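You operate a simulated robot arm through the tools that you are given. There is no shell and no other tool. Be economical: measure what you need, move in short steps, check, and stop when the job is done.

The job below is to be done with a simulated two-armed robot. You get a single attempt, and the scene is never put back.

TASK
On the top of table 3, fold the checked cloth in half, so that its two short edges meet.
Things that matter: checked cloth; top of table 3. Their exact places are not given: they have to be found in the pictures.

Only the result counts: the job must be done as asked and must still hold three seconds after the hand-in. Knocking over, shifting, dropping, spilling or breaking anything else fails it. Flat cloth is picked up by pressing the open fingertips on it (5 to 10 N) and closing them slowly along it; thin cloth reads only 2 to 8 mm in the jaws.

THE ROBOT
Two 7-joint arms with two-finger parallel grippers on one trunk, on a base that drives. Base frame: it is fixed to the floor where the robot stands at the start and does not move with it; the origin is under the middle of the robot, x ahead of it, y to its left, z up; the surface under the hand at the start is at about z = 760. Readings come in mm, degrees, newtons and seconds.
The left shoulder is at the start at [70, 163, 1070], the right one opposite. With the tool pointing down near the work surface each hand reaches from about 400 to 880 mm from the robot's upright axis, wherever it stands, measured 20 degrees to its own side. Places, roughly: top of table 3 [800, -2100, 800]. Payload 3.43 kg a hand.
Tool frame (each hand has its own): the origin (TCP) lies between the finger pads and is the grasp point; the fingertips stand 34 mm ahead of it; z points along the fingers, y is the line along which they close. The gripper opens to 128 mm. The fingers are 24 mm wide and 12 mm thick; the gripper's body (48 by 130 mm) begins 96 mm behind the TCP.
Orientation is that of the tool frame in the base frame, as a unit quaternion [w, x, y, z]. With the fingers straight down and closing along the base's y, the tool's x points along the base's -x, its y along +y and its z along -z.

THE INTERFACE
- The arms move only by the tool apply_moves. It takes "left_targets", "right_targets" or both (then of equal length, played together; a hand with none holds still); each is one flat list of numbers, 6 for each row, row after row: the shift along the tool's x, y, z in mm, then the turn, a rotation vector about the tool's x, y, z in degrees. In form: [tx, ty, tz, rx, ry, rz, tx, ty, tz, rx, ry, rz, ...]. A call has 1 to 20 rows; each row shifts and turns the commanded pose from where the row before left it, along the tool's axes as they then stand. "left_grip" and "right_grip" are, for a hand that has rows, the opening, from 0 (shut) to 1 (fully open), set as the call begins (left out, the last holds). Each row takes 0.2 s and may step no farther than 50 mm and 8.6 degrees from the row before; otherwise, or with a gripper value out of range, the whole call is refused. Where a pose cannot be reached the arm comes as near as it can. A force on the tool above 40 N (or 10 N above the force at the start of the call, whichever is more), or a blocked arm, ends the call early, and 0.2 s more pass. Each finger travels about 153 mm/s and halts on what it meets, pressing with about 39 N; the grip force reading is that of the motor and also rises with nothing between the fingers. The clock runs only during rows and for 0.2 s after the last one: add rows that do not move to give the fingers time. The reply holds the time, the measured pose of the TCP, the force on the tool along the base axes, the opening and the grip force, in the units named above and with some noise, with the torque about the TCP (base axes, N m) and any sound that the robot's microphone picked up.
- Cameras (640 x 400 px; columns grow to the right, rows downward): "scene" is now at [133.8, 0.6, 1300.8]; the picture's right is [0.22, -0.98, 0.00], its down [-0.62, -0.14, -0.77] and it looks along [0.75, 0.17, -0.63] (base axes); focal length 276 px, centre (320, 200). "left" rides on the left gripper at [76, 11, -160] in its tool frame; the picture's right is [-0.15, 0.99, 0.00], its down [-0.88, -0.13, -0.46] and it looks along [-0.45, -0.07, 0.89] (tool axes); focal length 234 px, centre (320, 200). "right" rides on the right gripper at [76, -11, -160] in its tool frame; the picture's right is [0.15, 0.99, 0.00], its down [-0.88, 0.13, -0.46] and it looks along [-0.45, 0.07, 0.89] (tool axes); focal length 234 px, centre (320, 200).
- camera(camera): a new picture of that camera. No time passes.
- raise_lower(by): slides the trunk up (or, below 0, down) by that many mm; the arms and the scene camera ride with it, the base frame stays. It gives what a move gives, with no picture.
- steer(legs): drives the robot by 1 to 6 legs, each [ahead, left, turn to the left] in mm, mm and degrees, along the robot's own axes; the way and the turn of a leg run together, so that a leg with both is an arc; at most 1500 mm and 180 degrees a leg. The arms and the cameras ride along, it lands a little off, and it stops where it bumps. It gives what a move gives.
- aim_head(pan, tilt): turns the head with the scene camera to pan (to the left, within 86 degrees either way) and tilt (down, from -29 to 69), counted from straight ahead of the robot. It gives what a move gives.
- locate(camera, pixels): for up to 12 pixels [column, row] of the newest picture of that camera ("zoom" is the newest enlarged one), the place [x, y, z] in the base frame of the surface seen there, good to about 2 mm, but the place of the scene camera against the robot may be out by one fixed shift of up to 25 mm in any direction. No time passes.
- close_up(camera, box): a new picture of the part [left, top, right, bottom] of that camera's present view, enlarged. No time passes.
- job_done(): hands the job in; it is judged then, once.

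Go step by step. Measure first, check grasps and placings, and put right what went wrong. The budget is 80 turns and 62 pictures, counting those below and the enlarged ones. Unless the task says otherwise, let go and move clear before handing in, and close with one line.

The tools are called after ">>>" by a JSON object that holds its "name" and its "arguments". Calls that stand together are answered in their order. apply_moves: Moves the arms, as the interface text tells. Its arguments: {"type":"object","properties":{"left_targets":{"type":"array","items":{"type":"number"}},"left_grip":{"type":"number"},"right_targets":{"type":"array","items":{"type":"number"}},"right_grip":{"type":"number"}},"required":[]} The other tools are called the same way: raise_lower (by) slides the trunk up or down; steer (legs) drives the base; aim_head (pan, tilt) turns the head that bears the scene camera; camera (camera) takes a picture; locate (camera, pixels) gives the place of the surface under pixels of a picture; close_up (camera, box) takes an enlarged picture of a part of a camera's view; job_done () hands the job in.

At the start:

```text
time_s: 0.0
left_ee_pos: [556.6, 328.7, 1005.4]
left_ee_rot: [0.0, -0.001, 1.0, 0.001]
left_wrist_force: [-0.3, 0.5, 0.2]
left_ft_torque: [0.02, 0.03, -0.02]
left_finger_gap: 127.9
left_finger_force: 0.0
right_ee_pos: [601.6, -231.8, 966.9]
right_ee_rot: [0.0, 0.0, 1.0, 0.0]
right_wrist_force: [-0.1, 0.1, 0.7]
right_ft_torque: [-0.02, 0.01, 0.01]
right_finger_gap: 127.9
right_finger_force: 0.0
trunk travel left (down, up): [-550.0, 390.0]
robot x, y, heading: [-0.7, -4.2, -0.0]
head pan, tilt: [12.7, 39.4]
```

scene: 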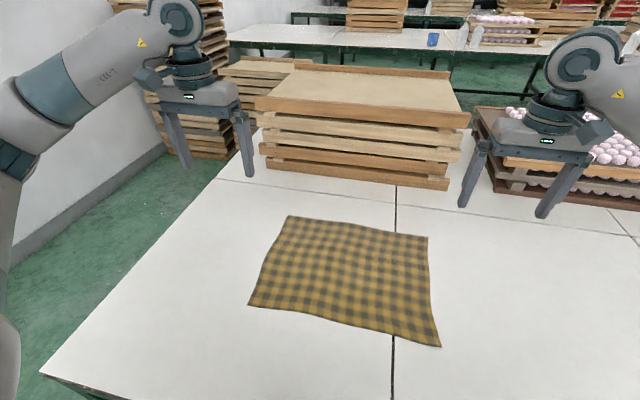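
right: 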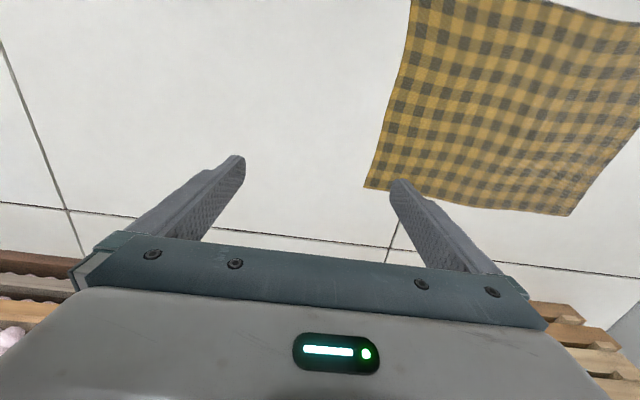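
left: 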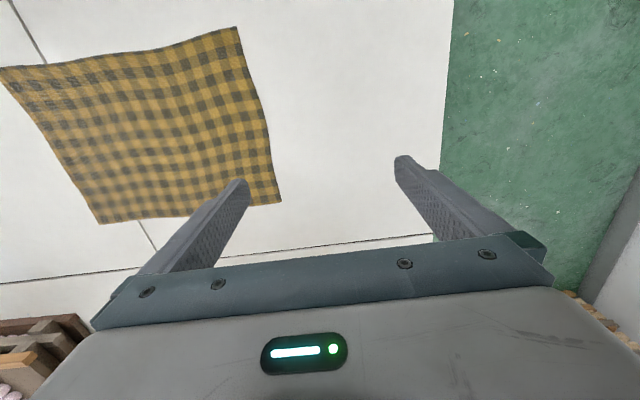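

The checked cloth lies on the table right in front of me (scene about 250–440, 215–345), while table 3 is near [800, -2100, 800] to my right. I'll measure the cloth and look to the right.

>>> {"name": "locate", "arguments": {"camera": "scene", "pixels": [[288, 217], [427, 238], [440, 346], [249, 305], [345, 280], [394, 300], [400, 370], [220, 180], [45, 370], [360, 225]]}}

>>> {"name": "aim_head", "arguments": {"pan": -70, "tilt": 25}}

>>> {"name": "camera", "arguments": {"camera": "scene"}}

```text
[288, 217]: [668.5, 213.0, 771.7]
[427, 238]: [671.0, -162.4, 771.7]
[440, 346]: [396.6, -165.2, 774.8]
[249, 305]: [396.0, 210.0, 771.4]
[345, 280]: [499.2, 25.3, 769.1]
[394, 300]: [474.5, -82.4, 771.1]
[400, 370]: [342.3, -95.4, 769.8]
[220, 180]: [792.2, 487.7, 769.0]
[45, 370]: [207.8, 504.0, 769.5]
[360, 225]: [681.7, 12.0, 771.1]
```

```text
time_s: 1.6
left_ee_pos: [556.4, 328.3, 1005.3]
left_ee_rot: [0.001, -0.001, 1.0, 0.0]
left_wrist_force: [0.4, 0.1, 0.7]
left_ft_torque: [0.0, -0.01, -0.01]
left_finger_gap: 127.9
left_finger_force: 0.1
right_ee_pos: [602.4, -232.8, 966.4]
right_ee_rot: [0.0, 0.0, 1.0, -0.001]
right_wrist_force: [0.4, -0.2, -0.5]
right_ft_torque: [0.03, 0.0, 0.03]
right_finger_gap: 128.1
right_finger_force: 0.0
trunk travel left (down, up): [-550.0, 390.0]
robot x, y, heading: [-1.9, -0.0, 0.0]
head pan, tilt: [-70.0, 25.0]
```

```text
58 pictures are left
```

scene: 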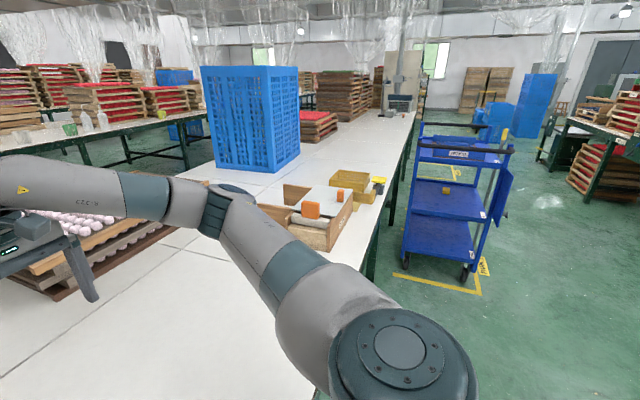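

The cloth is about 375 mm along y and 275 mm along x, so its short edges are at y≈212 and y≈-163. The white table runs to the right past the crates. I'll measure where table 3's spot falls in this view.

>>> {"name": "locate", "arguments": {"camera": "scene", "pixels": [[260, 195], [345, 170], [330, 130], [375, 125], [215, 165], [275, 170], [300, 240], [355, 205], [375, 195], [405, 118], [200, 250], [450, 190]]}}

>>> {"name": "close_up", "arguments": {"camera": "scene", "box": [180, 50, 460, 260]}}

```text
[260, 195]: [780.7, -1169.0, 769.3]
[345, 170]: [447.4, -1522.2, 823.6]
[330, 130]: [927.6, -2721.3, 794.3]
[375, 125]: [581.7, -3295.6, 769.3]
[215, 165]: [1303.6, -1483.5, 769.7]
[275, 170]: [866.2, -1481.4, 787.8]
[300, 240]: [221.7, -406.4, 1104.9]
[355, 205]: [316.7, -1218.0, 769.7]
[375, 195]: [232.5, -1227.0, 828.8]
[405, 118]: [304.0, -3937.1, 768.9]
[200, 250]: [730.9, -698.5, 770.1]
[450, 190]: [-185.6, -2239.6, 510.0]
```

```text
1.90 times, centred on (320, 155) of scene
```

zoom: 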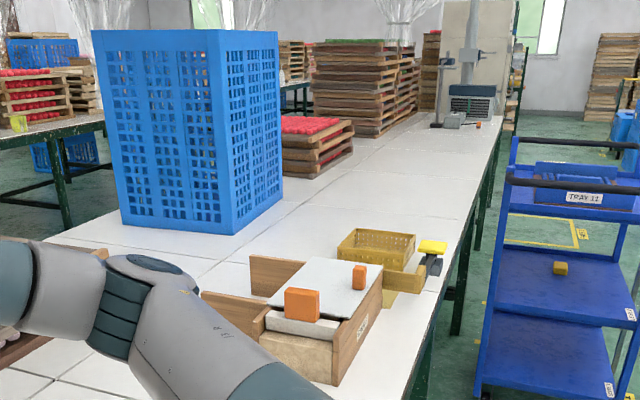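

Table 3's given centre, [800, -2100], matches the middle of this long white table: x runs from about 208 to 1400 and it starts at y≈504. So the cloth is already on table 3 and I can fold it in place. Next I'll check the base clearance at the table edge and the objects around the cloth.

>>> {"name": "aim_head", "arguments": {"pan": -30, "tilt": 60}}

>>> {"name": "camera", "arguments": {"camera": "scene"}}

>>> {"name": "locate", "arguments": {"camera": "left", "pixels": [[237, 28], [280, 202], [100, 222], [4, 68]]}}

>>> {"name": "locate", "arguments": {"camera": "right", "pixels": [[366, 186], [570, 214], [412, 5], [300, 100]]}}

```text
time_s: 2.6
left_ee_pos: [557.2, 329.2, 1005.3]
left_ee_rot: [0.0, -0.001, 1.0, -0.001]
left_wrist_force: [-0.9, -0.4, 0.5]
left_ft_torque: [0.01, -0.01, -0.05]
left_finger_gap: 128.2
left_finger_force: 0.1
right_ee_pos: [602.1, -232.1, 966.2]
right_ee_rot: [0.0, 0.0, 1.0, 0.001]
right_wrist_force: [-0.1, -0.2, 0.1]
right_ft_torque: [-0.01, 0.05, 0.0]
right_finger_gap: 128.0
right_finger_force: 0.1
trunk travel left (down, up): [-550.0, 390.0]
robot x, y, heading: [-2.1, 1.3, 0.2]
head pan, tilt: [-30.0, 60.0]
```

```text
56 pictures are left
```

scene: 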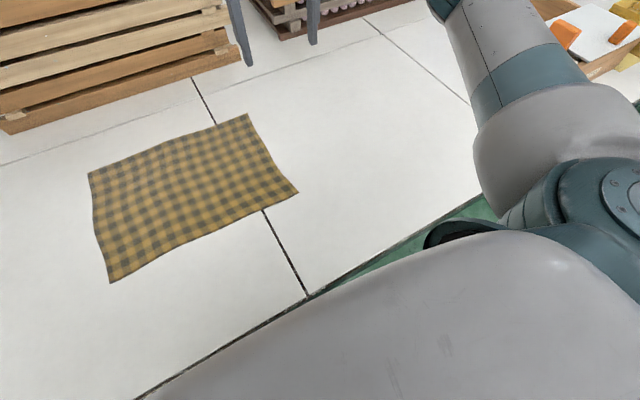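

```text
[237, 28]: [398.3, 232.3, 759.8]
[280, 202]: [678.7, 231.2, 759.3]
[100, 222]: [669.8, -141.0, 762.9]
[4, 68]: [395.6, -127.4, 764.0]
```

```text
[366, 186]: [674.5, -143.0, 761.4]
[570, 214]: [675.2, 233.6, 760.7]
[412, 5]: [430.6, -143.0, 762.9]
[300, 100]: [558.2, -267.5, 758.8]
```

The wrist cameras put the true cloth at x 398–675, y -143–232, with the table at z≈759; the scene camera is off by about (-5, -20, +10). To get both hands on the right short edge without crossing arms, I'll raise the trunk, back off, slide right and turn 40° left.

>>> {"name": "raise_lower", "arguments": {"by": 120}}

>>> {"name": "steer", "arguments": {"legs": [[-110, 0, 0], [0, -345, 0], [0, 0, 40]]}}

>>> {"name": "aim_head", "arguments": {"pan": 0, "tilt": 45}}

>>> {"name": "camera", "arguments": {"camera": "scene"}}

```text
time_s: 4.1
left_ee_pos: [556.1, 328.5, 1125.8]
left_ee_rot: [0.001, -0.001, 1.0, 0.0]
left_wrist_force: [0.4, -0.2, -0.2]
left_ft_torque: [-0.02, -0.01, 0.0]
left_finger_gap: 127.9
left_finger_force: 0.2
right_ee_pos: [602.4, -232.2, 1086.5]
right_ee_rot: [0.0, -0.001, 1.0, 0.0]
right_wrist_force: [0.6, -0.5, 1.4]
right_ft_torque: [0.0, 0.03, -0.04]
right_finger_gap: 127.9
right_finger_force: 0.0
trunk travel left (down, up): [-670.0, 270.0]
robot x, y, heading: [-0.3, 1.9, -0.0]
head pan, tilt: [-30.0, 60.0]
```

```text
time_s: 9.1
left_ee_pos: [101.4, 263.6, 1126.3]
left_ee_rot: [0.0, -0.345, 0.939, 0.0]
left_wrist_force: [0.6, 0.0, 0.6]
left_ft_torque: [0.02, -0.02, -0.04]
left_finger_gap: 127.9
left_finger_force: 0.1
right_ee_pos: [499.0, -134.6, 1087.1]
right_ee_rot: [0.0, -0.345, 0.939, 0.0]
right_wrist_force: [-0.2, 1.0, -0.1]
right_ft_torque: [0.0, 0.02, -0.01]
right_finger_gap: 128.0
right_finger_force: 0.1
trunk travel left (down, up): [-670.0, 270.0]
robot x, y, heading: [-109.8, -344.2, 40.3]
head pan, tilt: [-30.0, 60.0]
```

```text
time_s: 10.0
left_ee_pos: [102.1, 261.9, 1126.1]
left_ee_rot: [0.0, -0.346, 0.938, 0.0]
left_wrist_force: [-0.5, -0.6, 0.4]
left_ft_torque: [-0.01, 0.01, 0.01]
left_finger_gap: 127.9
left_finger_force: 0.0
right_ee_pos: [499.4, -135.5, 1086.3]
right_ee_rot: [0.0, -0.345, 0.939, -0.001]
right_wrist_force: [-0.1, -0.4, 1.2]
right_ft_torque: [-0.01, -0.02, 0.01]
right_finger_gap: 128.1
right_finger_force: 0.1
trunk travel left (down, up): [-670.0, 270.0]
robot x, y, heading: [-104.5, -347.3, 40.4]
head pan, tilt: [0.0, 45.0]
```

```text
55 pictures are left
```

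scene: 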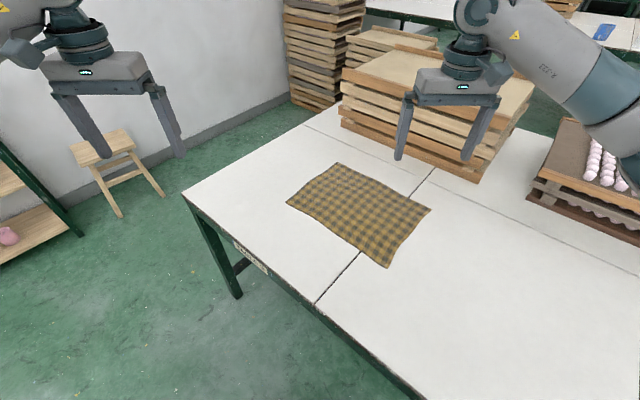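

The drive landed well. There is a label on the table's front edge at about (250, 257), so I'll read it to confirm this is table 3.

>>> {"name": "close_up", "arguments": {"camera": "scene", "box": [220, 235, 284, 275]}}

```text
10.00 times, centred on (252, 255) of scene
```

zoom: 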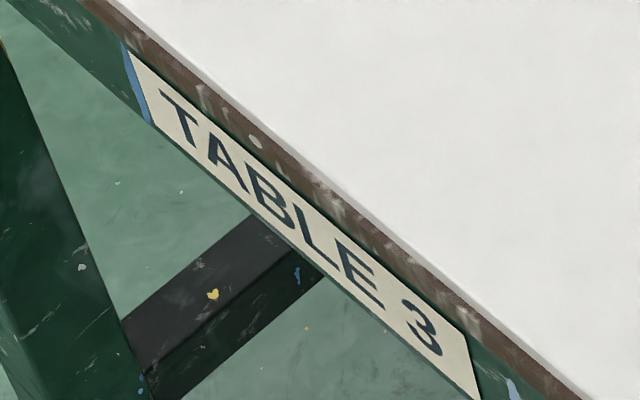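

Label confirmed: TABLE 3. Now I'll bring the right hand over the far corner and the left hand over the near corner of the right short edge, and turn both so the fingers close along that edge.

>>> {"name": "apply_moves", "arguments": {"left_targets": [0.6, -46.8, 0, 0, 0, 0, 0.6, -46.8, 0, 0, 0, 0, 0.6, -46.8, 0, 0, 0, 0, 0.6, -46.8, 0, 0, 0, 0, 0.6, -46.8, 0, 0, 0, 0, 0.6, -46.8, 0, 0, 0, 0, 0.6, -46.8, 0, 0, 0, 0, 0.6, -46.8, 0, 0, 0, 0, 0.6, -46.8, 0, 0, 0, 0, 0.6, -46.8, 0, 0, 0, 0, 0.6, -46.8, 0, 0, 0, 0, 0, 0, 0, 0, 0, -8.27, 0, 0, 0, 0, 0, -8.27, 0, 0, 0, 0, 0, -8.27, 0, 0, 0, 0, 0, -8.27, 0, 0, 0, 0, 0, -8.27, 0, 0, 0, 0, 0, -8.27], "right_targets": [-37, -31.7, 0, 0, 0, 0, -37, -31.7, 0, 0, 0, 0, -37, -31.7, 0, 0, 0, 0, 0, 0, 0, 0, 0, -8.27, 0, 0, 0, 0, 0, -8.27, 0, 0, 0, 0, 0, -8.27, 0, 0, 0, 0, 0, -8.27, 0, 0, 0, 0, 0, -8.27, 0, 0, 0, 0, 0, -8.27, 0, 0, 0, 0, 0, 0, 0, 0, 0, 0, 0, 0, 0, 0, 0, 0, 0, 0, 0, 0, 0, 0, 0, 0, 0, 0, 0, 0, 0, 0, 0, 0, 0, 0, 0, 0, 0, 0, 0, 0, 0, 0, 0, 0, 0, 0, 0, 0], "left_grip": 0.35, "right_grip": 0.35}}

>>> {"name": "camera", "arguments": {"camera": "scene"}}

>>> {"name": "camera", "arguments": {"camera": "right"}}

>>> {"name": "camera", "arguments": {"camera": "left"}}

```text
time_s: 13.6
left_ee_pos: [430.1, -133.8, 1124.7]
left_ee_rot: [0.0, 0.708, -0.706, 0.0]
left_wrist_force: [-0.5, 0.5, -0.3]
left_ft_torque: [0.02, -0.01, -0.02]
left_finger_gap: 45.0
left_finger_force: 0.1
right_ee_pos: [646.3, -134.2, 1086.6]
right_ee_rot: [0.0, -0.539, 0.842, 0.0]
right_wrist_force: [-0.6, -0.8, -0.4]
right_ft_torque: [-0.01, 0.0, -0.01]
right_finger_gap: 44.9
right_finger_force: 0.1
right hand out of reach, approached as far as the arm can: row 7, 8, 9
trunk travel left (down, up): [-670.0, 270.0]
robot x, y, heading: [-109.1, -346.8, 40.6]
head pan, tilt: [0.0, 45.0]
```

```text
53 pictures are left
```

scene: 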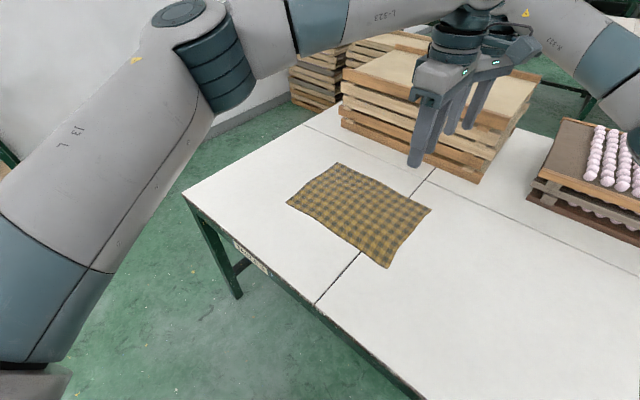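

```text
52 pictures are left
```

right: 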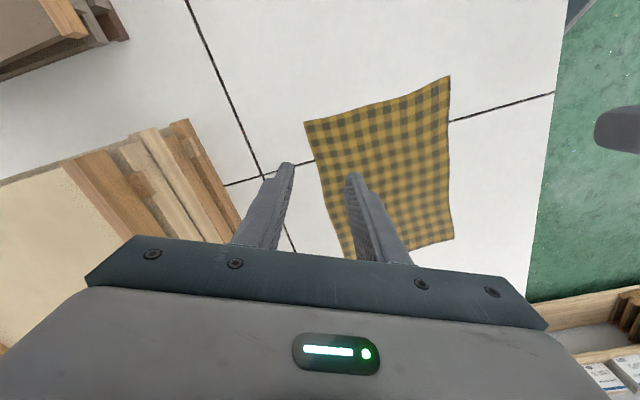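

```text
51 pictures are left
```

left: 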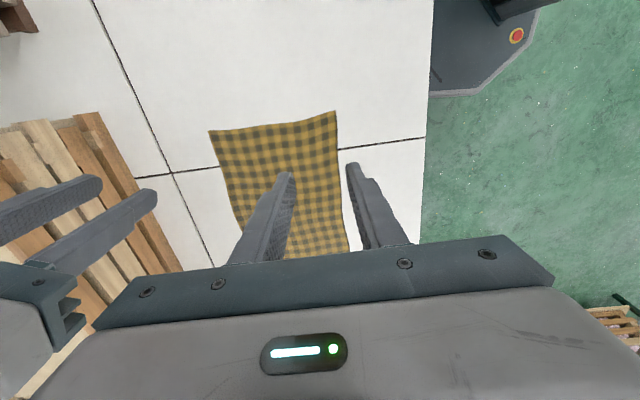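

The cloth is where expected, and the left hand is set. The right wrist stopped 25° short, at a joint limit, so I'll turn it the other way: pointing it 180° about gives the same closing line.

>>> {"name": "apply_moves", "arguments": {"right_targets": [0, 0, 0, 0, 0, 8.5, 0, 0, 0, 0, 0, 8.5, 0, 0, 0, 0, 0, 8.5, 0, 0, 0, 0, 0, 8.5, 0, 0, 0, 0, 0, 8.5, 0, 0, 0, 0, 0, 8.5, 0, 0, 0, 0, 0, 8.5, 0, 0, 0, 0, 0, 8.5, 0, 0, 0, 0, 0, 8.5, 0, 0, 0, 0, 0, 8.5, 0, 0, 0, 0, 0, 8.5, 0, 0, 0, 0, 0, 8.5, 0, 0, 0, 0, 0, 8.5, 0, 0, 0, 0, 0, 8.5, 0, 0, 0, 0, 0, 8.5, 0, 0, 0, 0, 0, 8.5, 0, 0, 0, 0, 0, 8.5, 0, 0, 0, 0, 0, 8.5]}}

```text
time_s: 17.4
left_ee_pos: [430.8, -132.8, 1125.7]
left_ee_rot: [0.0, 0.708, -0.706, 0.001]
left_wrist_force: [0.2, -0.3, -0.7]
left_ft_torque: [-0.01, 0.0, -0.02]
left_finger_gap: 44.7
left_finger_force: 0.1
right_ee_pos: [646.1, -135.3, 1086.1]
right_ee_rot: [0.001, 0.694, 0.72, 0.0]
right_wrist_force: [0.1, -0.7, -0.1]
right_ft_torque: [0.02, 0.01, 0.03]
right_finger_gap: 45.0
right_finger_force: 0.0
trunk travel left (down, up): [-670.0, 270.0]
robot x, y, heading: [-110.7, -346.6, 40.3]
head pan, tilt: [0.0, 45.0]
```

The right hand now closes along x at the far corner, 2° off. I'll lower the trunk back and look through the wrist cameras to measure the edge exactly.

>>> {"name": "raise_lower", "arguments": {"by": -120}}

>>> {"name": "apply_moves", "arguments": {"left_targets": [0, 0, 40, 0, 0, 0, 0, 0, 40, 0, 0, 0, 0, 0, 26, 0, 0, 0], "right_targets": [0, 0, 22, 0, 0, 2.1, 0, 0, 22, 0, 0, 0, 0, 0, 22, 0, 0, 0]}}

>>> {"name": "camera", "arguments": {"camera": "right"}}

>>> {"name": "camera", "arguments": {"camera": "left"}}

>>> {"name": "camera", "arguments": {"camera": "scene"}}

```text
time_s: 18.9
left_ee_pos: [430.1, -134.0, 1006.5]
left_ee_rot: [0.0, 0.708, -0.706, 0.0]
left_wrist_force: [-0.8, 0.4, 0.2]
left_ft_torque: [0.0, -0.04, -0.02]
left_finger_gap: 44.5
left_finger_force: 0.0
right_ee_pos: [645.5, -135.8, 966.7]
right_ee_rot: [0.0, 0.693, 0.721, 0.0]
right_wrist_force: [-0.3, -0.3, -0.5]
right_ft_torque: [0.0, -0.02, -0.05]
right_finger_gap: 44.9
right_finger_force: 0.0
trunk travel left (down, up): [-550.0, 390.0]
robot x, y, heading: [-109.0, -346.1, 40.2]
head pan, tilt: [0.0, 45.0]
```

```text
time_s: 19.7
left_ee_pos: [430.4, -134.6, 899.3]
left_ee_rot: [-0.001, -0.707, 0.708, 0.0]
left_wrist_force: [-0.2, 0.9, -0.6]
left_ft_torque: [-0.02, 0.01, 0.02]
left_finger_gap: 44.6
left_finger_force: 0.1
right_ee_pos: [645.7, -135.1, 900.6]
right_ee_rot: [0.0, 0.706, 0.708, 0.0]
right_wrist_force: [0.3, 0.6, -0.3]
right_ft_torque: [0.01, 0.01, 0.01]
right_finger_gap: 45.0
right_finger_force: 0.1
trunk travel left (down, up): [-550.0, 390.0]
robot x, y, heading: [-111.8, -348.8, 40.5]
head pan, tilt: [0.0, 45.0]
```

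```text
50 pictures are left
```

right: 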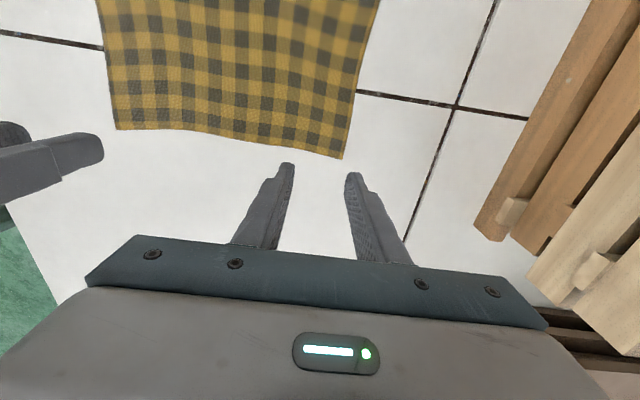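

```text
49 pictures are left
```

left: 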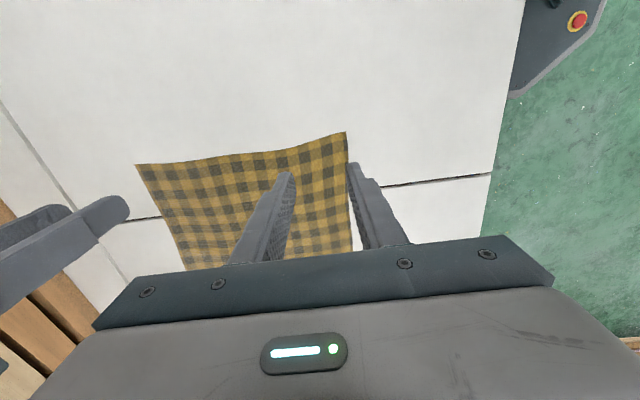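

```text
48 pictures are left
```

scene: 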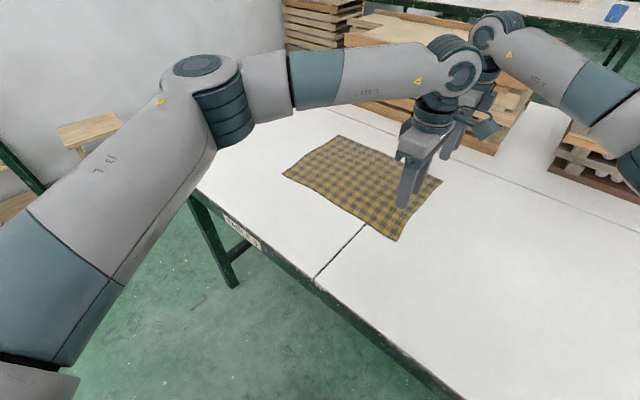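

Both wrist cameras show the short edge clearly: right view (116,129) to (343,158), left view (136,165) to (346,132). I'll locate those points.

>>> {"name": "locate", "arguments": {"camera": "right", "pixels": [[118, 128], [342, 156], [230, 134], [160, 126], [310, 148], [270, 139], [240, 60]]}}

>>> {"name": "locate", "arguments": {"camera": "left", "pixels": [[139, 167], [345, 135], [240, 156], [320, 145], [180, 164], [290, 152], [240, 200]]}}

```text
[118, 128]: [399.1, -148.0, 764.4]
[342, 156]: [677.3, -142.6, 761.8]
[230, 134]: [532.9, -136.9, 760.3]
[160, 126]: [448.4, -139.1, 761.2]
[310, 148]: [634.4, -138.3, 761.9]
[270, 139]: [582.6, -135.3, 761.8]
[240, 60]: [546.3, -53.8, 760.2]
```

```text
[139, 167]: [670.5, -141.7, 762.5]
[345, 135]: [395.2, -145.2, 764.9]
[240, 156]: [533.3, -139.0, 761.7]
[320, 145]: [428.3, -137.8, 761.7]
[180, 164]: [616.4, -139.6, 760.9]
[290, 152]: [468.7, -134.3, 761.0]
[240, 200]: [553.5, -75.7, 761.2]
```

The edge lies at y≈-138. I'll shift both hands 6 mm onto the cloth, narrow the openings to 32 mm and come down to just above it.

>>> {"name": "apply_moves", "arguments": {"left_targets": [-6, 0, 30, 0, 0, 0, 0, 0, 30, 0, 0, 0, 0, 0, 25, 0, 0, 0, 0, 0, 12, 0, 0, 0], "right_targets": [6, 0, 30, 0, 0, 0, 0, 0, 30, 0, 0, 0, 0, 0, 25, 0, 0, 0, 0, 0, 13, 0, 0, 0], "left_grip": 0.25, "right_grip": 0.25}}

>>> {"name": "apply_moves", "arguments": {"left_targets": [0, 0, 2, 0, 0, 0, 0, 0, 2, 0, 0, 0], "right_targets": [0, 0, 2, 0, 0, 0, 0, 0, 2, 0, 0, 0]}}

```text
time_s: 20.7
left_ee_pos: [429.8, -129.4, 803.1]
left_ee_rot: [0.0, 0.707, -0.707, 0.0]
left_wrist_force: [-0.7, -0.3, 0.8]
left_ft_torque: [0.02, 0.03, 0.01]
left_finger_gap: 32.1
left_finger_force: 0.0
right_ee_pos: [645.0, -128.3, 800.4]
right_ee_rot: [0.0, 0.706, 0.708, 0.0]
right_wrist_force: [-0.2, 0.0, -0.8]
right_ft_torque: [0.01, 0.01, 0.02]
right_finger_gap: 31.9
right_finger_force: 0.0
trunk travel left (down, up): [-550.0, 390.0]
robot x, y, heading: [-113.7, -346.6, 40.2]
head pan, tilt: [0.0, 45.0]
```

```text
time_s: 21.3
left_ee_pos: [430.0, -128.6, 798.5]
left_ee_rot: [0.0, 0.708, -0.706, -0.001]
left_wrist_force: [0.1, 0.4, 0.0]
left_ft_torque: [0.02, -0.02, 0.02]
left_finger_gap: 32.2
left_finger_force: 0.1
right_ee_pos: [645.9, -129.3, 797.4]
right_ee_rot: [0.001, 0.707, 0.708, 0.001]
right_wrist_force: [0.4, 0.5, 0.1]
right_ft_torque: [0.03, -0.02, 0.0]
right_finger_gap: 32.0
right_finger_force: 0.0
trunk travel left (down, up): [-550.0, 390.0]
robot x, y, heading: [-108.3, -345.1, 40.3]
head pan, tilt: [0.0, 45.0]
```

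No contact yet; I'll keep going down in 1 mm steps.

>>> {"name": "apply_moves", "arguments": {"left_targets": [0, 0, 1.5, 0, 0, 0, 0, 0, 1.5, 0, 0, 0], "right_targets": [0, 0, 1, 0, 0, 0, 0, 0, 1, 0, 0, 0]}}

>>> {"name": "apply_moves", "arguments": {"left_targets": [0, 0, 1, 0, 0, 0], "right_targets": [0, 0, 1, 0, 0, 0]}}

```text
time_s: 21.9
left_ee_pos: [429.7, -128.1, 794.9]
left_ee_rot: [0.0, 0.707, -0.707, 0.0]
left_wrist_force: [-0.6, -0.1, 2.1]
left_ft_torque: [0.0, -0.01, 0.03]
left_finger_gap: 31.9
left_finger_force: 0.1
right_ee_pos: [644.7, -128.2, 795.3]
right_ee_rot: [0.0, 0.706, 0.708, 0.0]
right_wrist_force: [-0.4, -0.2, -0.4]
right_ft_torque: [0.01, -0.01, -0.01]
right_finger_gap: 32.2
right_finger_force: 0.2
trunk travel left (down, up): [-550.0, 390.0]
robot x, y, heading: [-109.7, -347.7, 40.3]
head pan, tilt: [0.0, 45.0]
```

```text
time_s: 22.3
left_ee_pos: [430.3, -127.8, 795.5]
left_ee_rot: [0.0, 0.708, -0.707, 0.001]
left_wrist_force: [-0.3, 0.8, 8.3]
left_ft_torque: [0.02, 0.06, 0.0]
left_finger_gap: 32.1
left_finger_force: 0.0
right_ee_pos: [645.0, -128.3, 796.0]
right_ee_rot: [-0.001, 0.707, 0.708, 0.0]
right_wrist_force: [0.3, 0.6, 1.3]
right_ft_torque: [0.0, -0.02, -0.01]
right_finger_gap: 31.9
right_finger_force: 0.1
trunk travel left (down, up): [-550.0, 390.0]
robot x, y, heading: [-107.5, -348.5, 40.5]
head pan, tilt: [0.0, 45.0]
```

Left presses 8 N; right needs about 1 mm more. Then I'll close both slowly.

>>> {"name": "apply_moves", "arguments": {"right_targets": [0, 0, 1.1, 0, 0, 0]}}

>>> {"name": "apply_moves", "arguments": {"left_targets": [0, 0, 0, 0, 0, 0], "right_targets": [0, 0, 0, 0, 0, 0], "left_grip": 0.21, "right_grip": 0.21}}

```text
time_s: 22.7
left_ee_pos: [430.5, -129.1, 797.1]
left_ee_rot: [-0.001, 0.708, -0.706, 0.0]
left_wrist_force: [2.2, -0.4, 9.3]
left_ft_torque: [0.0, 0.03, 0.0]
left_finger_gap: 31.9
left_finger_force: 0.2
right_ee_pos: [645.1, -128.7, 794.5]
right_ee_rot: [0.0, 0.707, 0.708, 0.002]
right_wrist_force: [-1.0, 0.1, 4.8]
right_ft_torque: [-0.02, 0.02, 0.01]
right_finger_gap: 31.8
right_finger_force: 0.0
trunk travel left (down, up): [-550.0, 390.0]
robot x, y, heading: [-113.9, -346.9, 40.2]
head pan, tilt: [0.0, 45.0]
```

```text
time_s: 23.1
left_ee_pos: [429.3, -128.1, 794.9]
left_ee_rot: [0.0, 0.708, -0.707, 0.001]
left_wrist_force: [0.6, -0.4, 9.3]
left_ft_torque: [-0.06, 0.03, -0.03]
left_finger_gap: 25.9
left_finger_force: 0.1
right_ee_pos: [644.1, -129.0, 795.1]
right_ee_rot: [0.0, 0.706, 0.708, 0.001]
right_wrist_force: [1.2, 0.3, 7.3]
right_ft_torque: [-0.04, -0.05, -0.02]
right_finger_gap: 26.2
right_finger_force: 0.0
trunk travel left (down, up): [-550.0, 390.0]
robot x, y, heading: [-111.3, -347.9, 40.3]
head pan, tilt: [0.0, 45.0]
```

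Forces sit in the 5–10 N band, so I'll continue closing in small steps.

>>> {"name": "apply_moves", "arguments": {"left_targets": [0, 0, 0, 0, 0, 0], "right_targets": [0, 0, 0, 0, 0, 0], "left_grip": 0.17, "right_grip": 0.17}}

>>> {"name": "apply_moves", "arguments": {"left_targets": [0, 0, 0, 0, 0, 0], "right_targets": [0, 0, 0, 0, 0, 0], "left_grip": 0.13, "right_grip": 0.13}}

>>> {"name": "apply_moves", "arguments": {"left_targets": [0, 0, 0, 0, 0, 0], "right_targets": [0, 0, 0, 0, 0, 0], "left_grip": 0.09, "right_grip": 0.09}}

>>> {"name": "apply_moves", "arguments": {"left_targets": [0, 0, 0, 0, 0, 0], "right_targets": [0, 0, 0, 0, 0, 0], "left_grip": 0.05, "right_grip": 0.05}}

>>> {"name": "apply_moves", "arguments": {"left_targets": [0, 0, 0, 0, 0, 0, 0, 0, 0, 0, 0, 0], "right_targets": [0, 0, 0, 0, 0, 0, 0, 0, 0, 0, 0, 0], "left_grip": 0, "right_grip": 0}}

>>> {"name": "camera", "arguments": {"camera": "left"}}

>>> {"name": "camera", "arguments": {"camera": "right"}}

```text
time_s: 23.5
left_ee_pos: [428.7, -128.9, 794.7]
left_ee_rot: [0.0, 0.707, -0.707, 0.001]
left_wrist_force: [2.1, 0.9, 9.1]
left_ft_torque: [-0.07, 0.04, -0.01]
left_finger_gap: 20.9
left_finger_force: 0.1
right_ee_pos: [644.9, -128.5, 795.9]
right_ee_rot: [0.0, 0.707, 0.707, 0.001]
right_wrist_force: [0.2, -0.6, 7.8]
right_ft_torque: [-0.03, -0.04, -0.03]
right_finger_gap: 21.0
right_finger_force: 0.1
trunk travel left (down, up): [-550.0, 390.0]
robot x, y, heading: [-109.8, -349.7, 40.3]
head pan, tilt: [0.0, 45.0]
```

```text
time_s: 23.9
left_ee_pos: [430.0, -128.4, 794.9]
left_ee_rot: [0.0, 0.708, -0.706, 0.001]
left_wrist_force: [1.0, 0.3, 8.4]
left_ft_torque: [0.0, 0.01, -0.01]
left_finger_gap: 16.1
left_finger_force: 0.1
right_ee_pos: [644.5, -128.3, 795.7]
right_ee_rot: [0.002, 0.706, 0.708, 0.001]
right_wrist_force: [-0.6, -0.7, 8.9]
right_ft_torque: [-0.04, -0.01, 0.0]
right_finger_gap: 15.8
right_finger_force: 0.1
trunk travel left (down, up): [-550.0, 390.0]
robot x, y, heading: [-110.8, -345.8, 40.2]
head pan, tilt: [0.0, 45.0]
```

```text
time_s: 24.3
left_ee_pos: [427.5, -127.6, 795.8]
left_ee_rot: [0.0, 0.708, -0.706, 0.0]
left_wrist_force: [3.1, 0.1, 7.7]
left_ft_torque: [-0.03, -0.07, -0.03]
left_finger_gap: 11.1
left_finger_force: 0.1
right_ee_pos: [644.8, -129.5, 796.5]
right_ee_rot: [0.001, 0.706, 0.708, 0.001]
right_wrist_force: [-2.0, 0.9, 10.2]
right_ft_torque: [-0.05, 0.04, -0.01]
right_finger_gap: 11.1
right_finger_force: 0.0
trunk travel left (down, up): [-550.0, 390.0]
robot x, y, heading: [-111.9, -348.9, 40.3]
head pan, tilt: [0.0, 45.0]
```

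```text
time_s: 24.7
left_ee_pos: [429.4, -128.0, 795.6]
left_ee_rot: [-0.001, 0.708, -0.707, 0.001]
left_wrist_force: [3.3, 1.6, 6.9]
left_ft_torque: [-0.01, -0.23, 0.0]
left_finger_gap: 8.8
left_finger_force: 2.3
right_ee_pos: [644.4, -128.6, 795.5]
right_ee_rot: [0.001, 0.707, 0.708, 0.001]
right_wrist_force: [-4.8, 0.5, 10.0]
right_ft_torque: [-0.04, 0.18, -0.03]
right_finger_gap: 7.7
right_finger_force: 0.9
trunk travel left (down, up): [-550.0, 390.0]
robot x, y, heading: [-112.1, -347.3, 40.3]
head pan, tilt: [0.0, 45.0]
```

```text
time_s: 25.3
left_ee_pos: [429.1, -129.3, 796.5]
left_ee_rot: [-0.001, 0.707, -0.707, 0.001]
left_wrist_force: [17.5, 0.2, 1.9]
left_ft_torque: [-0.02, -0.58, 0.0]
left_finger_gap: 2.2
left_finger_force: 36.3
right_ee_pos: [642.9, -129.3, 796.6]
right_ee_rot: [0.0, 0.706, 0.708, 0.0]
right_wrist_force: [-16.2, -1.0, 14.6]
right_ft_torque: [-0.03, 0.54, 0.02]
right_finger_gap: 2.1
right_finger_force: 36.9
trunk travel left (down, up): [-550.0, 390.0]
robot x, y, heading: [-108.9, -346.8, 40.4]
head pan, tilt: [0.0, 45.0]
```

```text
47 pictures are left
```

left: 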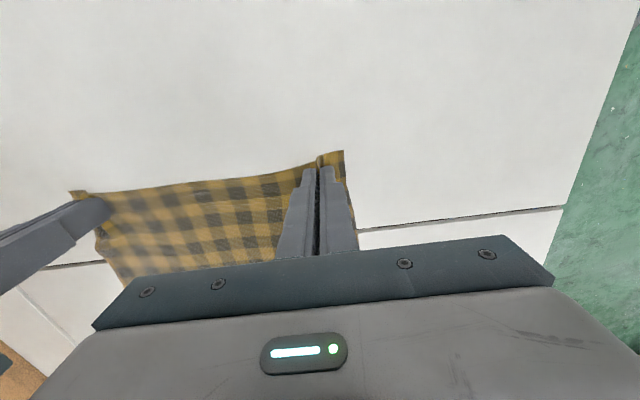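

```text
46 pictures are left
```

right: 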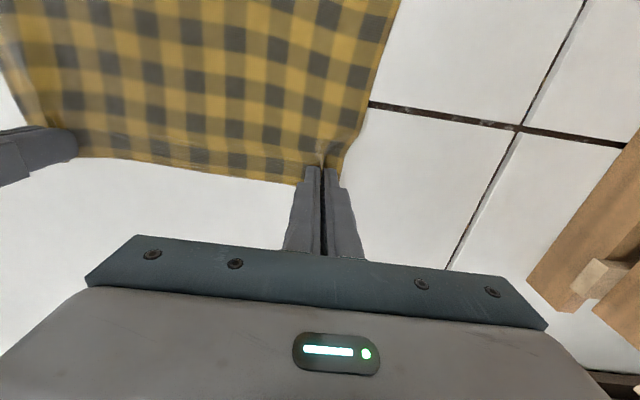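

Both hands hold the edge (2.2 mm and 2.1 mm in the jaws), and the cloth is taut between them at about 17 N. I'll ease the hands together while lifting a little, then check.

>>> {"name": "apply_moves", "arguments": {"left_targets": [0, -4, -5, 0, 0, 0, 0, -4, -10, 0, 0, 0, 0, -2, -20, 0, 0, 0, 0, 0, -20, 0, 0, 0], "right_targets": [0, -4, -5, 0, 0, 0, 0, -4, -10, 0, 0, 0, 0, -2, -20, 0, 0, 0, 0, 0, -20, 0, 0, 0]}}

>>> {"name": "camera", "arguments": {"camera": "scene"}}

>>> {"name": "camera", "arguments": {"camera": "right"}}

```text
time_s: 26.3
left_ee_pos: [440.5, -126.8, 850.4]
left_ee_rot: [0.0, -0.707, 0.708, 0.001]
left_wrist_force: [-0.4, -0.6, 0.5]
left_ft_torque: [0.0, 0.0, -0.04]
left_finger_gap: 2.0
left_finger_force: 36.9
right_ee_pos: [633.8, -129.0, 850.3]
right_ee_rot: [0.0, 0.707, 0.708, 0.0]
right_wrist_force: [-0.2, -0.8, 0.4]
right_ft_torque: [-0.01, -0.04, -0.01]
right_finger_gap: 2.3
right_finger_force: 37.0
trunk travel left (down, up): [-550.0, 390.0]
robot x, y, heading: [-108.4, -346.7, 40.5]
head pan, tilt: [0.0, 45.0]
```

```text
45 pictures are left
```

scene: 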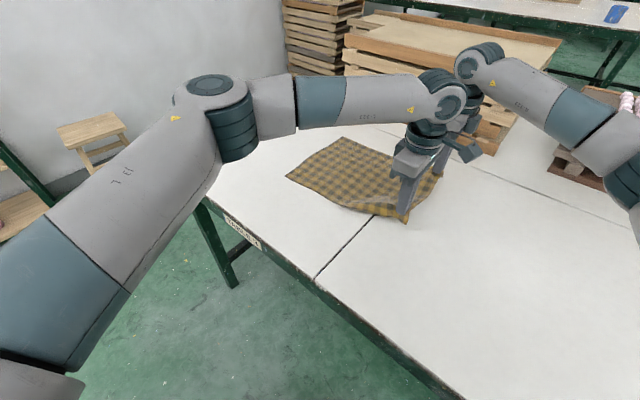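

```text
44 pictures are left
```

right: 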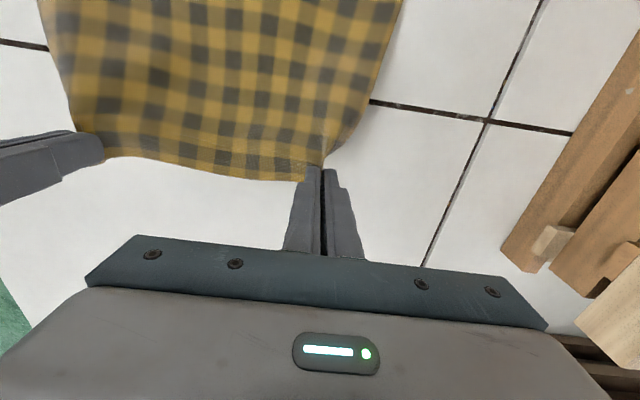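

The edge lifts cleanly. I'll raise it along the fold arc, then carry it left mostly by driving 220 mm along +y, because the right arm can't reach the full distance.

>>> {"name": "apply_moves", "arguments": {"left_targets": [-16, 0, -22, 0, 0, 0, -16, 0, -22, 0, 0, 0, -16, 0, -21, 0, 0, 0], "right_targets": [16, 0, -22, 0, 0, 0, 16, 0, -22, 0, 0, 0, 16, 0, -21, 0, 0, 0]}}

>>> {"name": "steer", "arguments": {"legs": [[142, 168, 0]]}}

>>> {"name": "camera", "arguments": {"camera": "scene"}}

>>> {"name": "camera", "arguments": {"camera": "right"}}

>>> {"name": "camera", "arguments": {"camera": "left"}}

```text
time_s: 27.1
left_ee_pos: [441.5, -78.0, 914.1]
left_ee_rot: [0.0, 0.708, -0.707, 0.001]
left_wrist_force: [0.3, -0.3, 0.7]
left_ft_torque: [-0.03, -0.01, 0.0]
left_finger_gap: 2.1
left_finger_force: 36.9
right_ee_pos: [634.3, -80.9, 916.4]
right_ee_rot: [0.0, 0.706, 0.708, -0.001]
right_wrist_force: [0.3, 0.6, -0.6]
right_ft_torque: [-0.05, -0.02, 0.0]
right_finger_gap: 1.6
right_finger_force: 36.4
trunk travel left (down, up): [-550.0, 390.0]
robot x, y, heading: [-108.8, -348.7, 40.4]
head pan, tilt: [0.0, 45.0]
```

```text
time_s: 28.8
left_ee_pos: [439.6, 142.3, 913.7]
left_ee_rot: [0.0, 0.708, -0.706, -0.001]
left_wrist_force: [0.0, 0.6, 0.6]
left_ft_torque: [0.0, 0.03, -0.03]
left_finger_gap: 2.0
left_finger_force: 37.0
right_ee_pos: [632.5, 139.1, 915.0]
right_ee_rot: [0.0, 0.707, 0.707, -0.001]
right_wrist_force: [0.0, -0.1, 0.3]
right_ft_torque: [-0.03, -0.02, 0.0]
right_finger_gap: 1.8
right_finger_force: 36.4
trunk travel left (down, up): [-550.0, 390.0]
robot x, y, heading: [-113.4, -128.4, 40.3]
head pan, tilt: [0.0, 45.0]
```

```text
43 pictures are left
```

scene: 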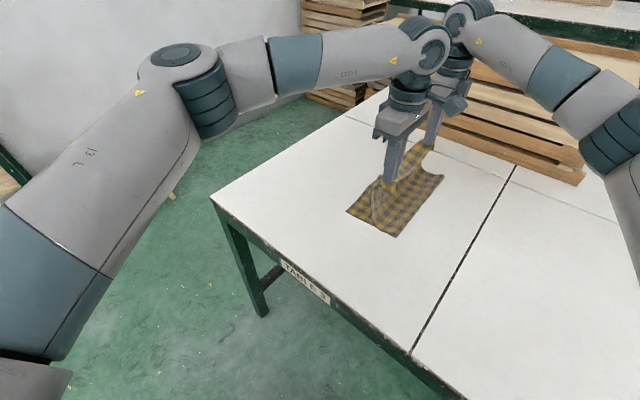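

```text
42 pictures are left
```

right: 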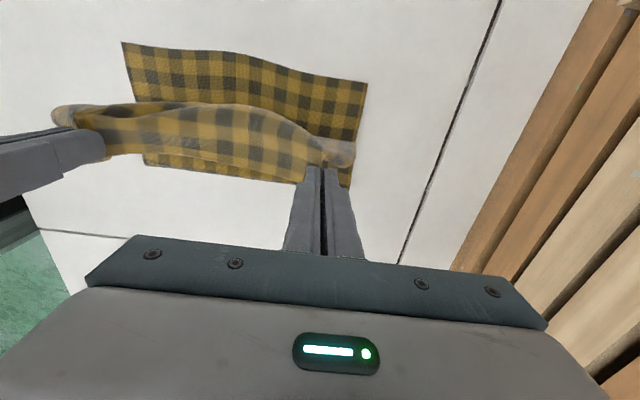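

```text
41 pictures are left
```

left: 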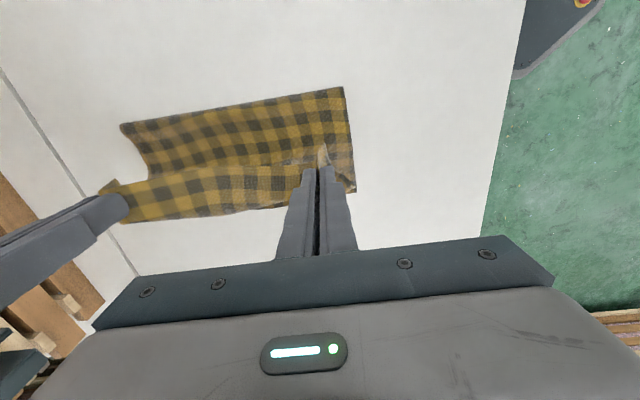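

The fold is forming well. In the right view the stationary short edge runs (122,42) to (368,82); I'll check that it hasn't shifted.

>>> {"name": "locate", "arguments": {"camera": "right", "pixels": [[124, 45], [366, 84], [220, 53], [300, 73], [340, 182], [150, 164]]}}

>>> {"name": "locate", "arguments": {"camera": "left", "pixels": [[341, 90], [350, 188], [123, 126], [200, 120], [145, 160]]}}

```text
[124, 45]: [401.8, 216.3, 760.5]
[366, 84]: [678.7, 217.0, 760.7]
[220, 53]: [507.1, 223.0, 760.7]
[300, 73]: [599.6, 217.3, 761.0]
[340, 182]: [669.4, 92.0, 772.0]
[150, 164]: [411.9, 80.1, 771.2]
```

```text
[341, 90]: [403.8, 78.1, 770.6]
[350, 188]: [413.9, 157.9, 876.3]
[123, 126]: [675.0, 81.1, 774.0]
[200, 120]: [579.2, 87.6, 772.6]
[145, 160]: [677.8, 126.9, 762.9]
```

The stationary edge is now at y≈218 and the cloth is lifted back to y≈80. I'll swing the hands back to let the lower layer settle, then follow the taut arc forward and down to y≈207.

>>> {"name": "apply_moves", "arguments": {"left_targets": [20, 0, -13, 0, 0, 0, 20, 0, -13, 0, 0, 0, 20, 0, -8, 0, 0, 0, 20, 0, -7, 0, 0, 0, 0, 0, 0, 0, 0, 0, -18, -3, 3, 0, 0, 0, -17, 0, 2, 0, 0, 0, -15, 2, 10, 0, 0, 0, -15, 2, 10, 0, 0, 0, -15, 2, 16, 0, 0, 0, -15, 2, 16, 0, 0, 0, -13, 0, 19, 0, 0, 0, -12, 0, 19, 0, 0, 0, -17, 0, 30, 0, 0, 0, -8, 0, 20, 0, 0, 0], "right_targets": [-20, 0, -13, 0, 0, 0, -20, 0, -13, 0, 0, 0, -20, 0, -8, 0, 0, 0, -20, 0, -7, 0, 0, 0, 0, 0, 0, 0, 0, 0, 18, 3, 3, 0, 0, 0, 17, 0, 2, 0, 0, 0, 15, 2, 10, 0, 0, 0, 15, 2, 10, 0, 0, 0, 15, 2, 16, 0, 0, 0, 15, 2, 16, 0, 0, 0, 13, 0, 19, 0, 0, 0, 12, 0, 19, 0, 0, 0, 17, 0, 30, 0, 0, 0, 11, 0, 20, 0, 0, 0]}}

>>> {"name": "camera", "arguments": {"camera": "right"}}

>>> {"name": "camera", "arguments": {"camera": "left"}}

>>> {"name": "camera", "arguments": {"camera": "scene"}}

```text
time_s: 32.0
left_ee_pos: [434.3, 204.6, 811.0]
left_ee_rot: [0.0, 0.707, -0.707, 0.0]
left_wrist_force: [5.0, -0.4, 0.2]
left_ft_torque: [-0.02, -0.17, 0.0]
left_finger_gap: 2.0
left_finger_force: 37.2
right_ee_pos: [643.8, 209.6, 810.6]
right_ee_rot: [-0.001, 0.706, 0.708, -0.001]
right_wrist_force: [-6.3, 0.2, 0.7]
right_ft_torque: [0.01, 0.18, 0.02]
right_finger_gap: 2.0
right_finger_force: 36.3
trunk travel left (down, up): [-550.0, 390.0]
robot x, y, heading: [-112.3, -129.6, 40.3]
head pan, tilt: [0.0, 45.0]
```

```text
40 pictures are left
```

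right: 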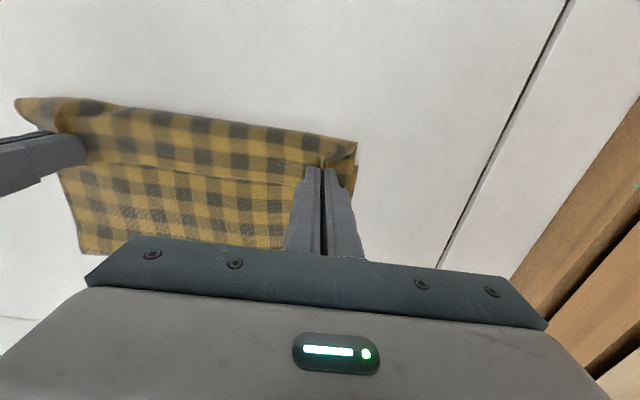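

```text
39 pictures are left
```

left: 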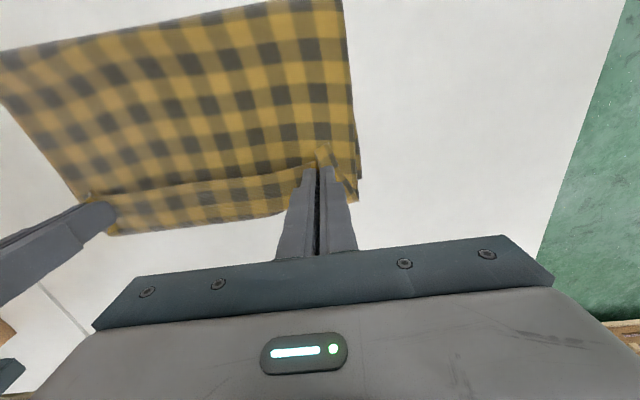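

```text
38 pictures are left
```

scene: 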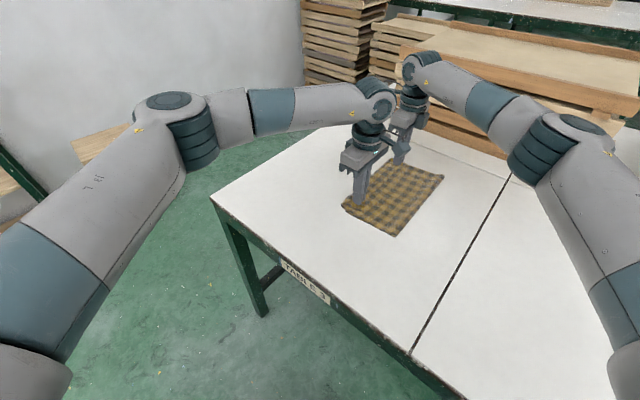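

Both views show a band of the lower layer beyond the held edge; I'll measure how far it extends.

>>> {"name": "locate", "arguments": {"camera": "right", "pixels": [[16, 100], [60, 98], [180, 113], [300, 132], [355, 145], [180, 160], [180, 175], [100, 215], [350, 180]]}}

>>> {"name": "locate", "arguments": {"camera": "left", "pixels": [[355, 198], [250, 214], [120, 232], [200, 190], [200, 175], [250, 90], [358, 175], [150, 220], [200, 205]]}}

>>> {"name": "close_up", "arguments": {"camera": "right", "box": [0, 80, 400, 270]}}

>>> {"name": "close_up", "arguments": {"camera": "left", "box": [60, 120, 380, 260]}}

```text
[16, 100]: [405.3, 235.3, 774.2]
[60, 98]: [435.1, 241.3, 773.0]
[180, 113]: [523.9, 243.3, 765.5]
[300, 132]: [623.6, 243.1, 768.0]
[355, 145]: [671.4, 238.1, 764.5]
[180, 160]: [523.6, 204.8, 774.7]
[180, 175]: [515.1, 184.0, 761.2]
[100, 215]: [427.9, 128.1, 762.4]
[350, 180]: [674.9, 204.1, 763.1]
```

```text
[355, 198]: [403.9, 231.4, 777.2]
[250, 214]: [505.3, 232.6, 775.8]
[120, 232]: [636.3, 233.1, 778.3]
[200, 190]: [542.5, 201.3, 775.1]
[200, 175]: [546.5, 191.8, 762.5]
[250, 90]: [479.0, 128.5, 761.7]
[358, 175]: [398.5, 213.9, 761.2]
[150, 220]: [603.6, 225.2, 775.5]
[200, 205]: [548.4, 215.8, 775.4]
```

```text
1.60 times, centred on (200, 175) of right
```

zoom: 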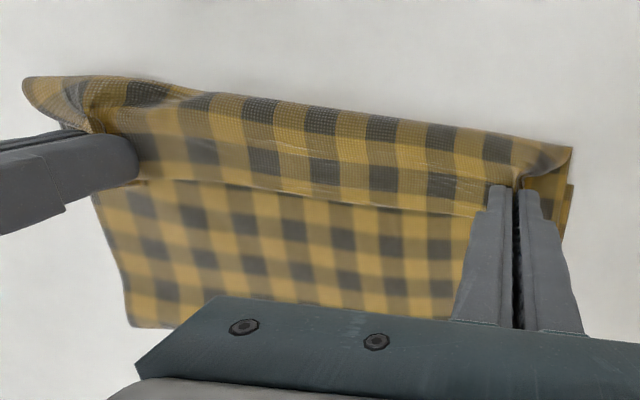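

```text
2.00 times, centred on (220, 190) of left
```

zoom: 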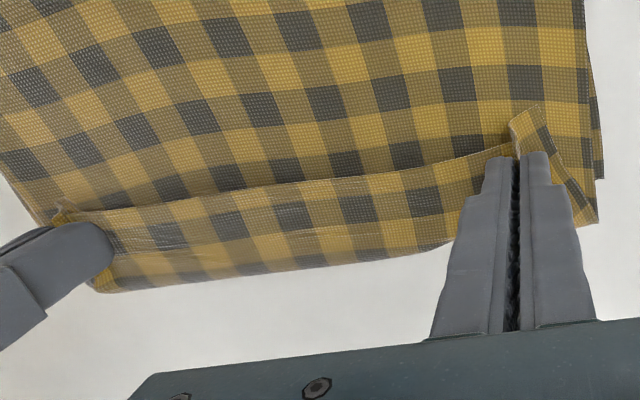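

The strip between y≈197 and y≈240 sits higher (z≈775), with its free edge facing back, so some slack has bulged ahead of the hands. I'll look at the whole cloth from the scene camera before correcting it.

>>> {"name": "close_up", "arguments": {"camera": "scene", "box": [320, 140, 464, 250]}}

>>> {"name": "locate", "arguments": {"camera": "scene", "pixels": [[395, 235], [346, 207], [441, 178], [420, 165], [418, 205], [375, 215]]}}

>>> {"name": "locate", "arguments": {"camera": "left", "pixels": [[340, 5], [240, 12], [100, 35], [8, 52], [50, 120], [350, 90], [300, 3]]}}

```text
3.64 times, centred on (392, 195) of scene
```

zoom: 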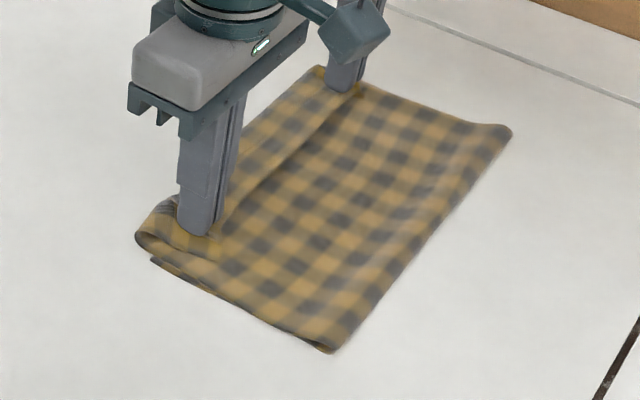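

```text
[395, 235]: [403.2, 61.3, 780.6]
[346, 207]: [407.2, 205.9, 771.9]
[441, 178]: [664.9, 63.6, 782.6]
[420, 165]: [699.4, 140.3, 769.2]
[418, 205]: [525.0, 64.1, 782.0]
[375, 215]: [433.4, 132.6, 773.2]
```

```text
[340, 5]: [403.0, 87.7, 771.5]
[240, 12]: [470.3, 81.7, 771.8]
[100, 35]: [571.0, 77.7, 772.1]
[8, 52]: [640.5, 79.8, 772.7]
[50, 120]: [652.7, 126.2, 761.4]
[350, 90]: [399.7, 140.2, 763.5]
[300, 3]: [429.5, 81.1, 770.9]
```

The cloth has a Z: the fold has crept to y≈78 and the slack bulges to y≈240. I'll lift, swing back to y≈-20 to lay the lower layer flat again, and then come forward on a lower path.

>>> {"name": "apply_moves", "arguments": {"left_targets": [5, 0, -30, 0, 0, 0, 10, 0, -30, 0, 0, 0, 10, 0, -30, 0, 0, 0, 25, 1, -4, 0, 0, 0, 25, 1, -4, 0, 0, 0, 25, 1, -4, 0, 0, 0, 25, 1, -4, 0, 0, 0, 25, 0, -4, 0, 0, 0, 25, 0, -4, 0, 0, 0, 25, 0, -4, 0, 0, 0, 25, 0, -4, 0, 0, 0, 0, 0, 0, 0, 0, 0], "right_targets": [-10, 0, -30, 0, 0, 0, -10, 0, -30, 0, 0, 0, -10, 0, -30, 0, 0, 0, -25, -1, -4, 0, 0, 0, -25, -1, -4, 0, 0, 0, -25, -1, -4, 0, 0, 0, -25, -1, -4, 0, 0, 0, -25, 0, -4, 0, 0, 0, -25, 0, -4, 0, 0, 0, -25, 0, -4, 0, 0, 0, -25, 0, -4, 0, 0, 0, 0, 0, 0, 0, 0, 0]}}

>>> {"name": "camera", "arguments": {"camera": "right"}}

>>> {"name": "camera", "arguments": {"camera": "scene"}}

```text
time_s: 34.6
left_ee_pos: [430.2, -16.5, 930.8]
left_ee_rot: [0.001, 0.708, -0.706, 0.0]
left_wrist_force: [5.3, -0.8, -0.9]
left_ft_torque: [-0.02, -0.19, 0.0]
left_finger_gap: 2.0
left_finger_force: 37.2
right_ee_pos: [640.4, -23.4, 935.8]
right_ee_rot: [0.0, 0.706, 0.708, -0.002]
right_wrist_force: [-5.3, 1.0, 0.0]
right_ft_torque: [-0.03, 0.19, 0.01]
right_finger_gap: 1.8
right_finger_force: 36.8
trunk travel left (down, up): [-550.0, 390.0]
robot x, y, heading: [-113.9, -129.0, 40.3]
head pan, tilt: [0.0, 45.0]
```

```text
34 pictures are left
```

right: 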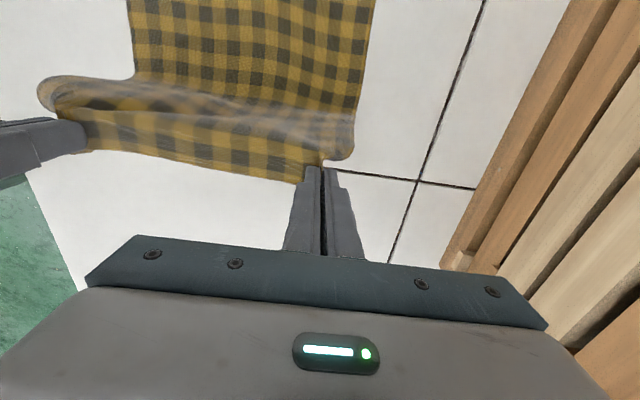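

```text
33 pictures are left
```

scene: 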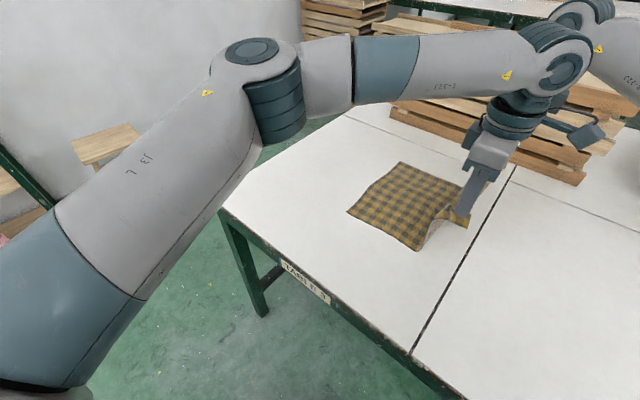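

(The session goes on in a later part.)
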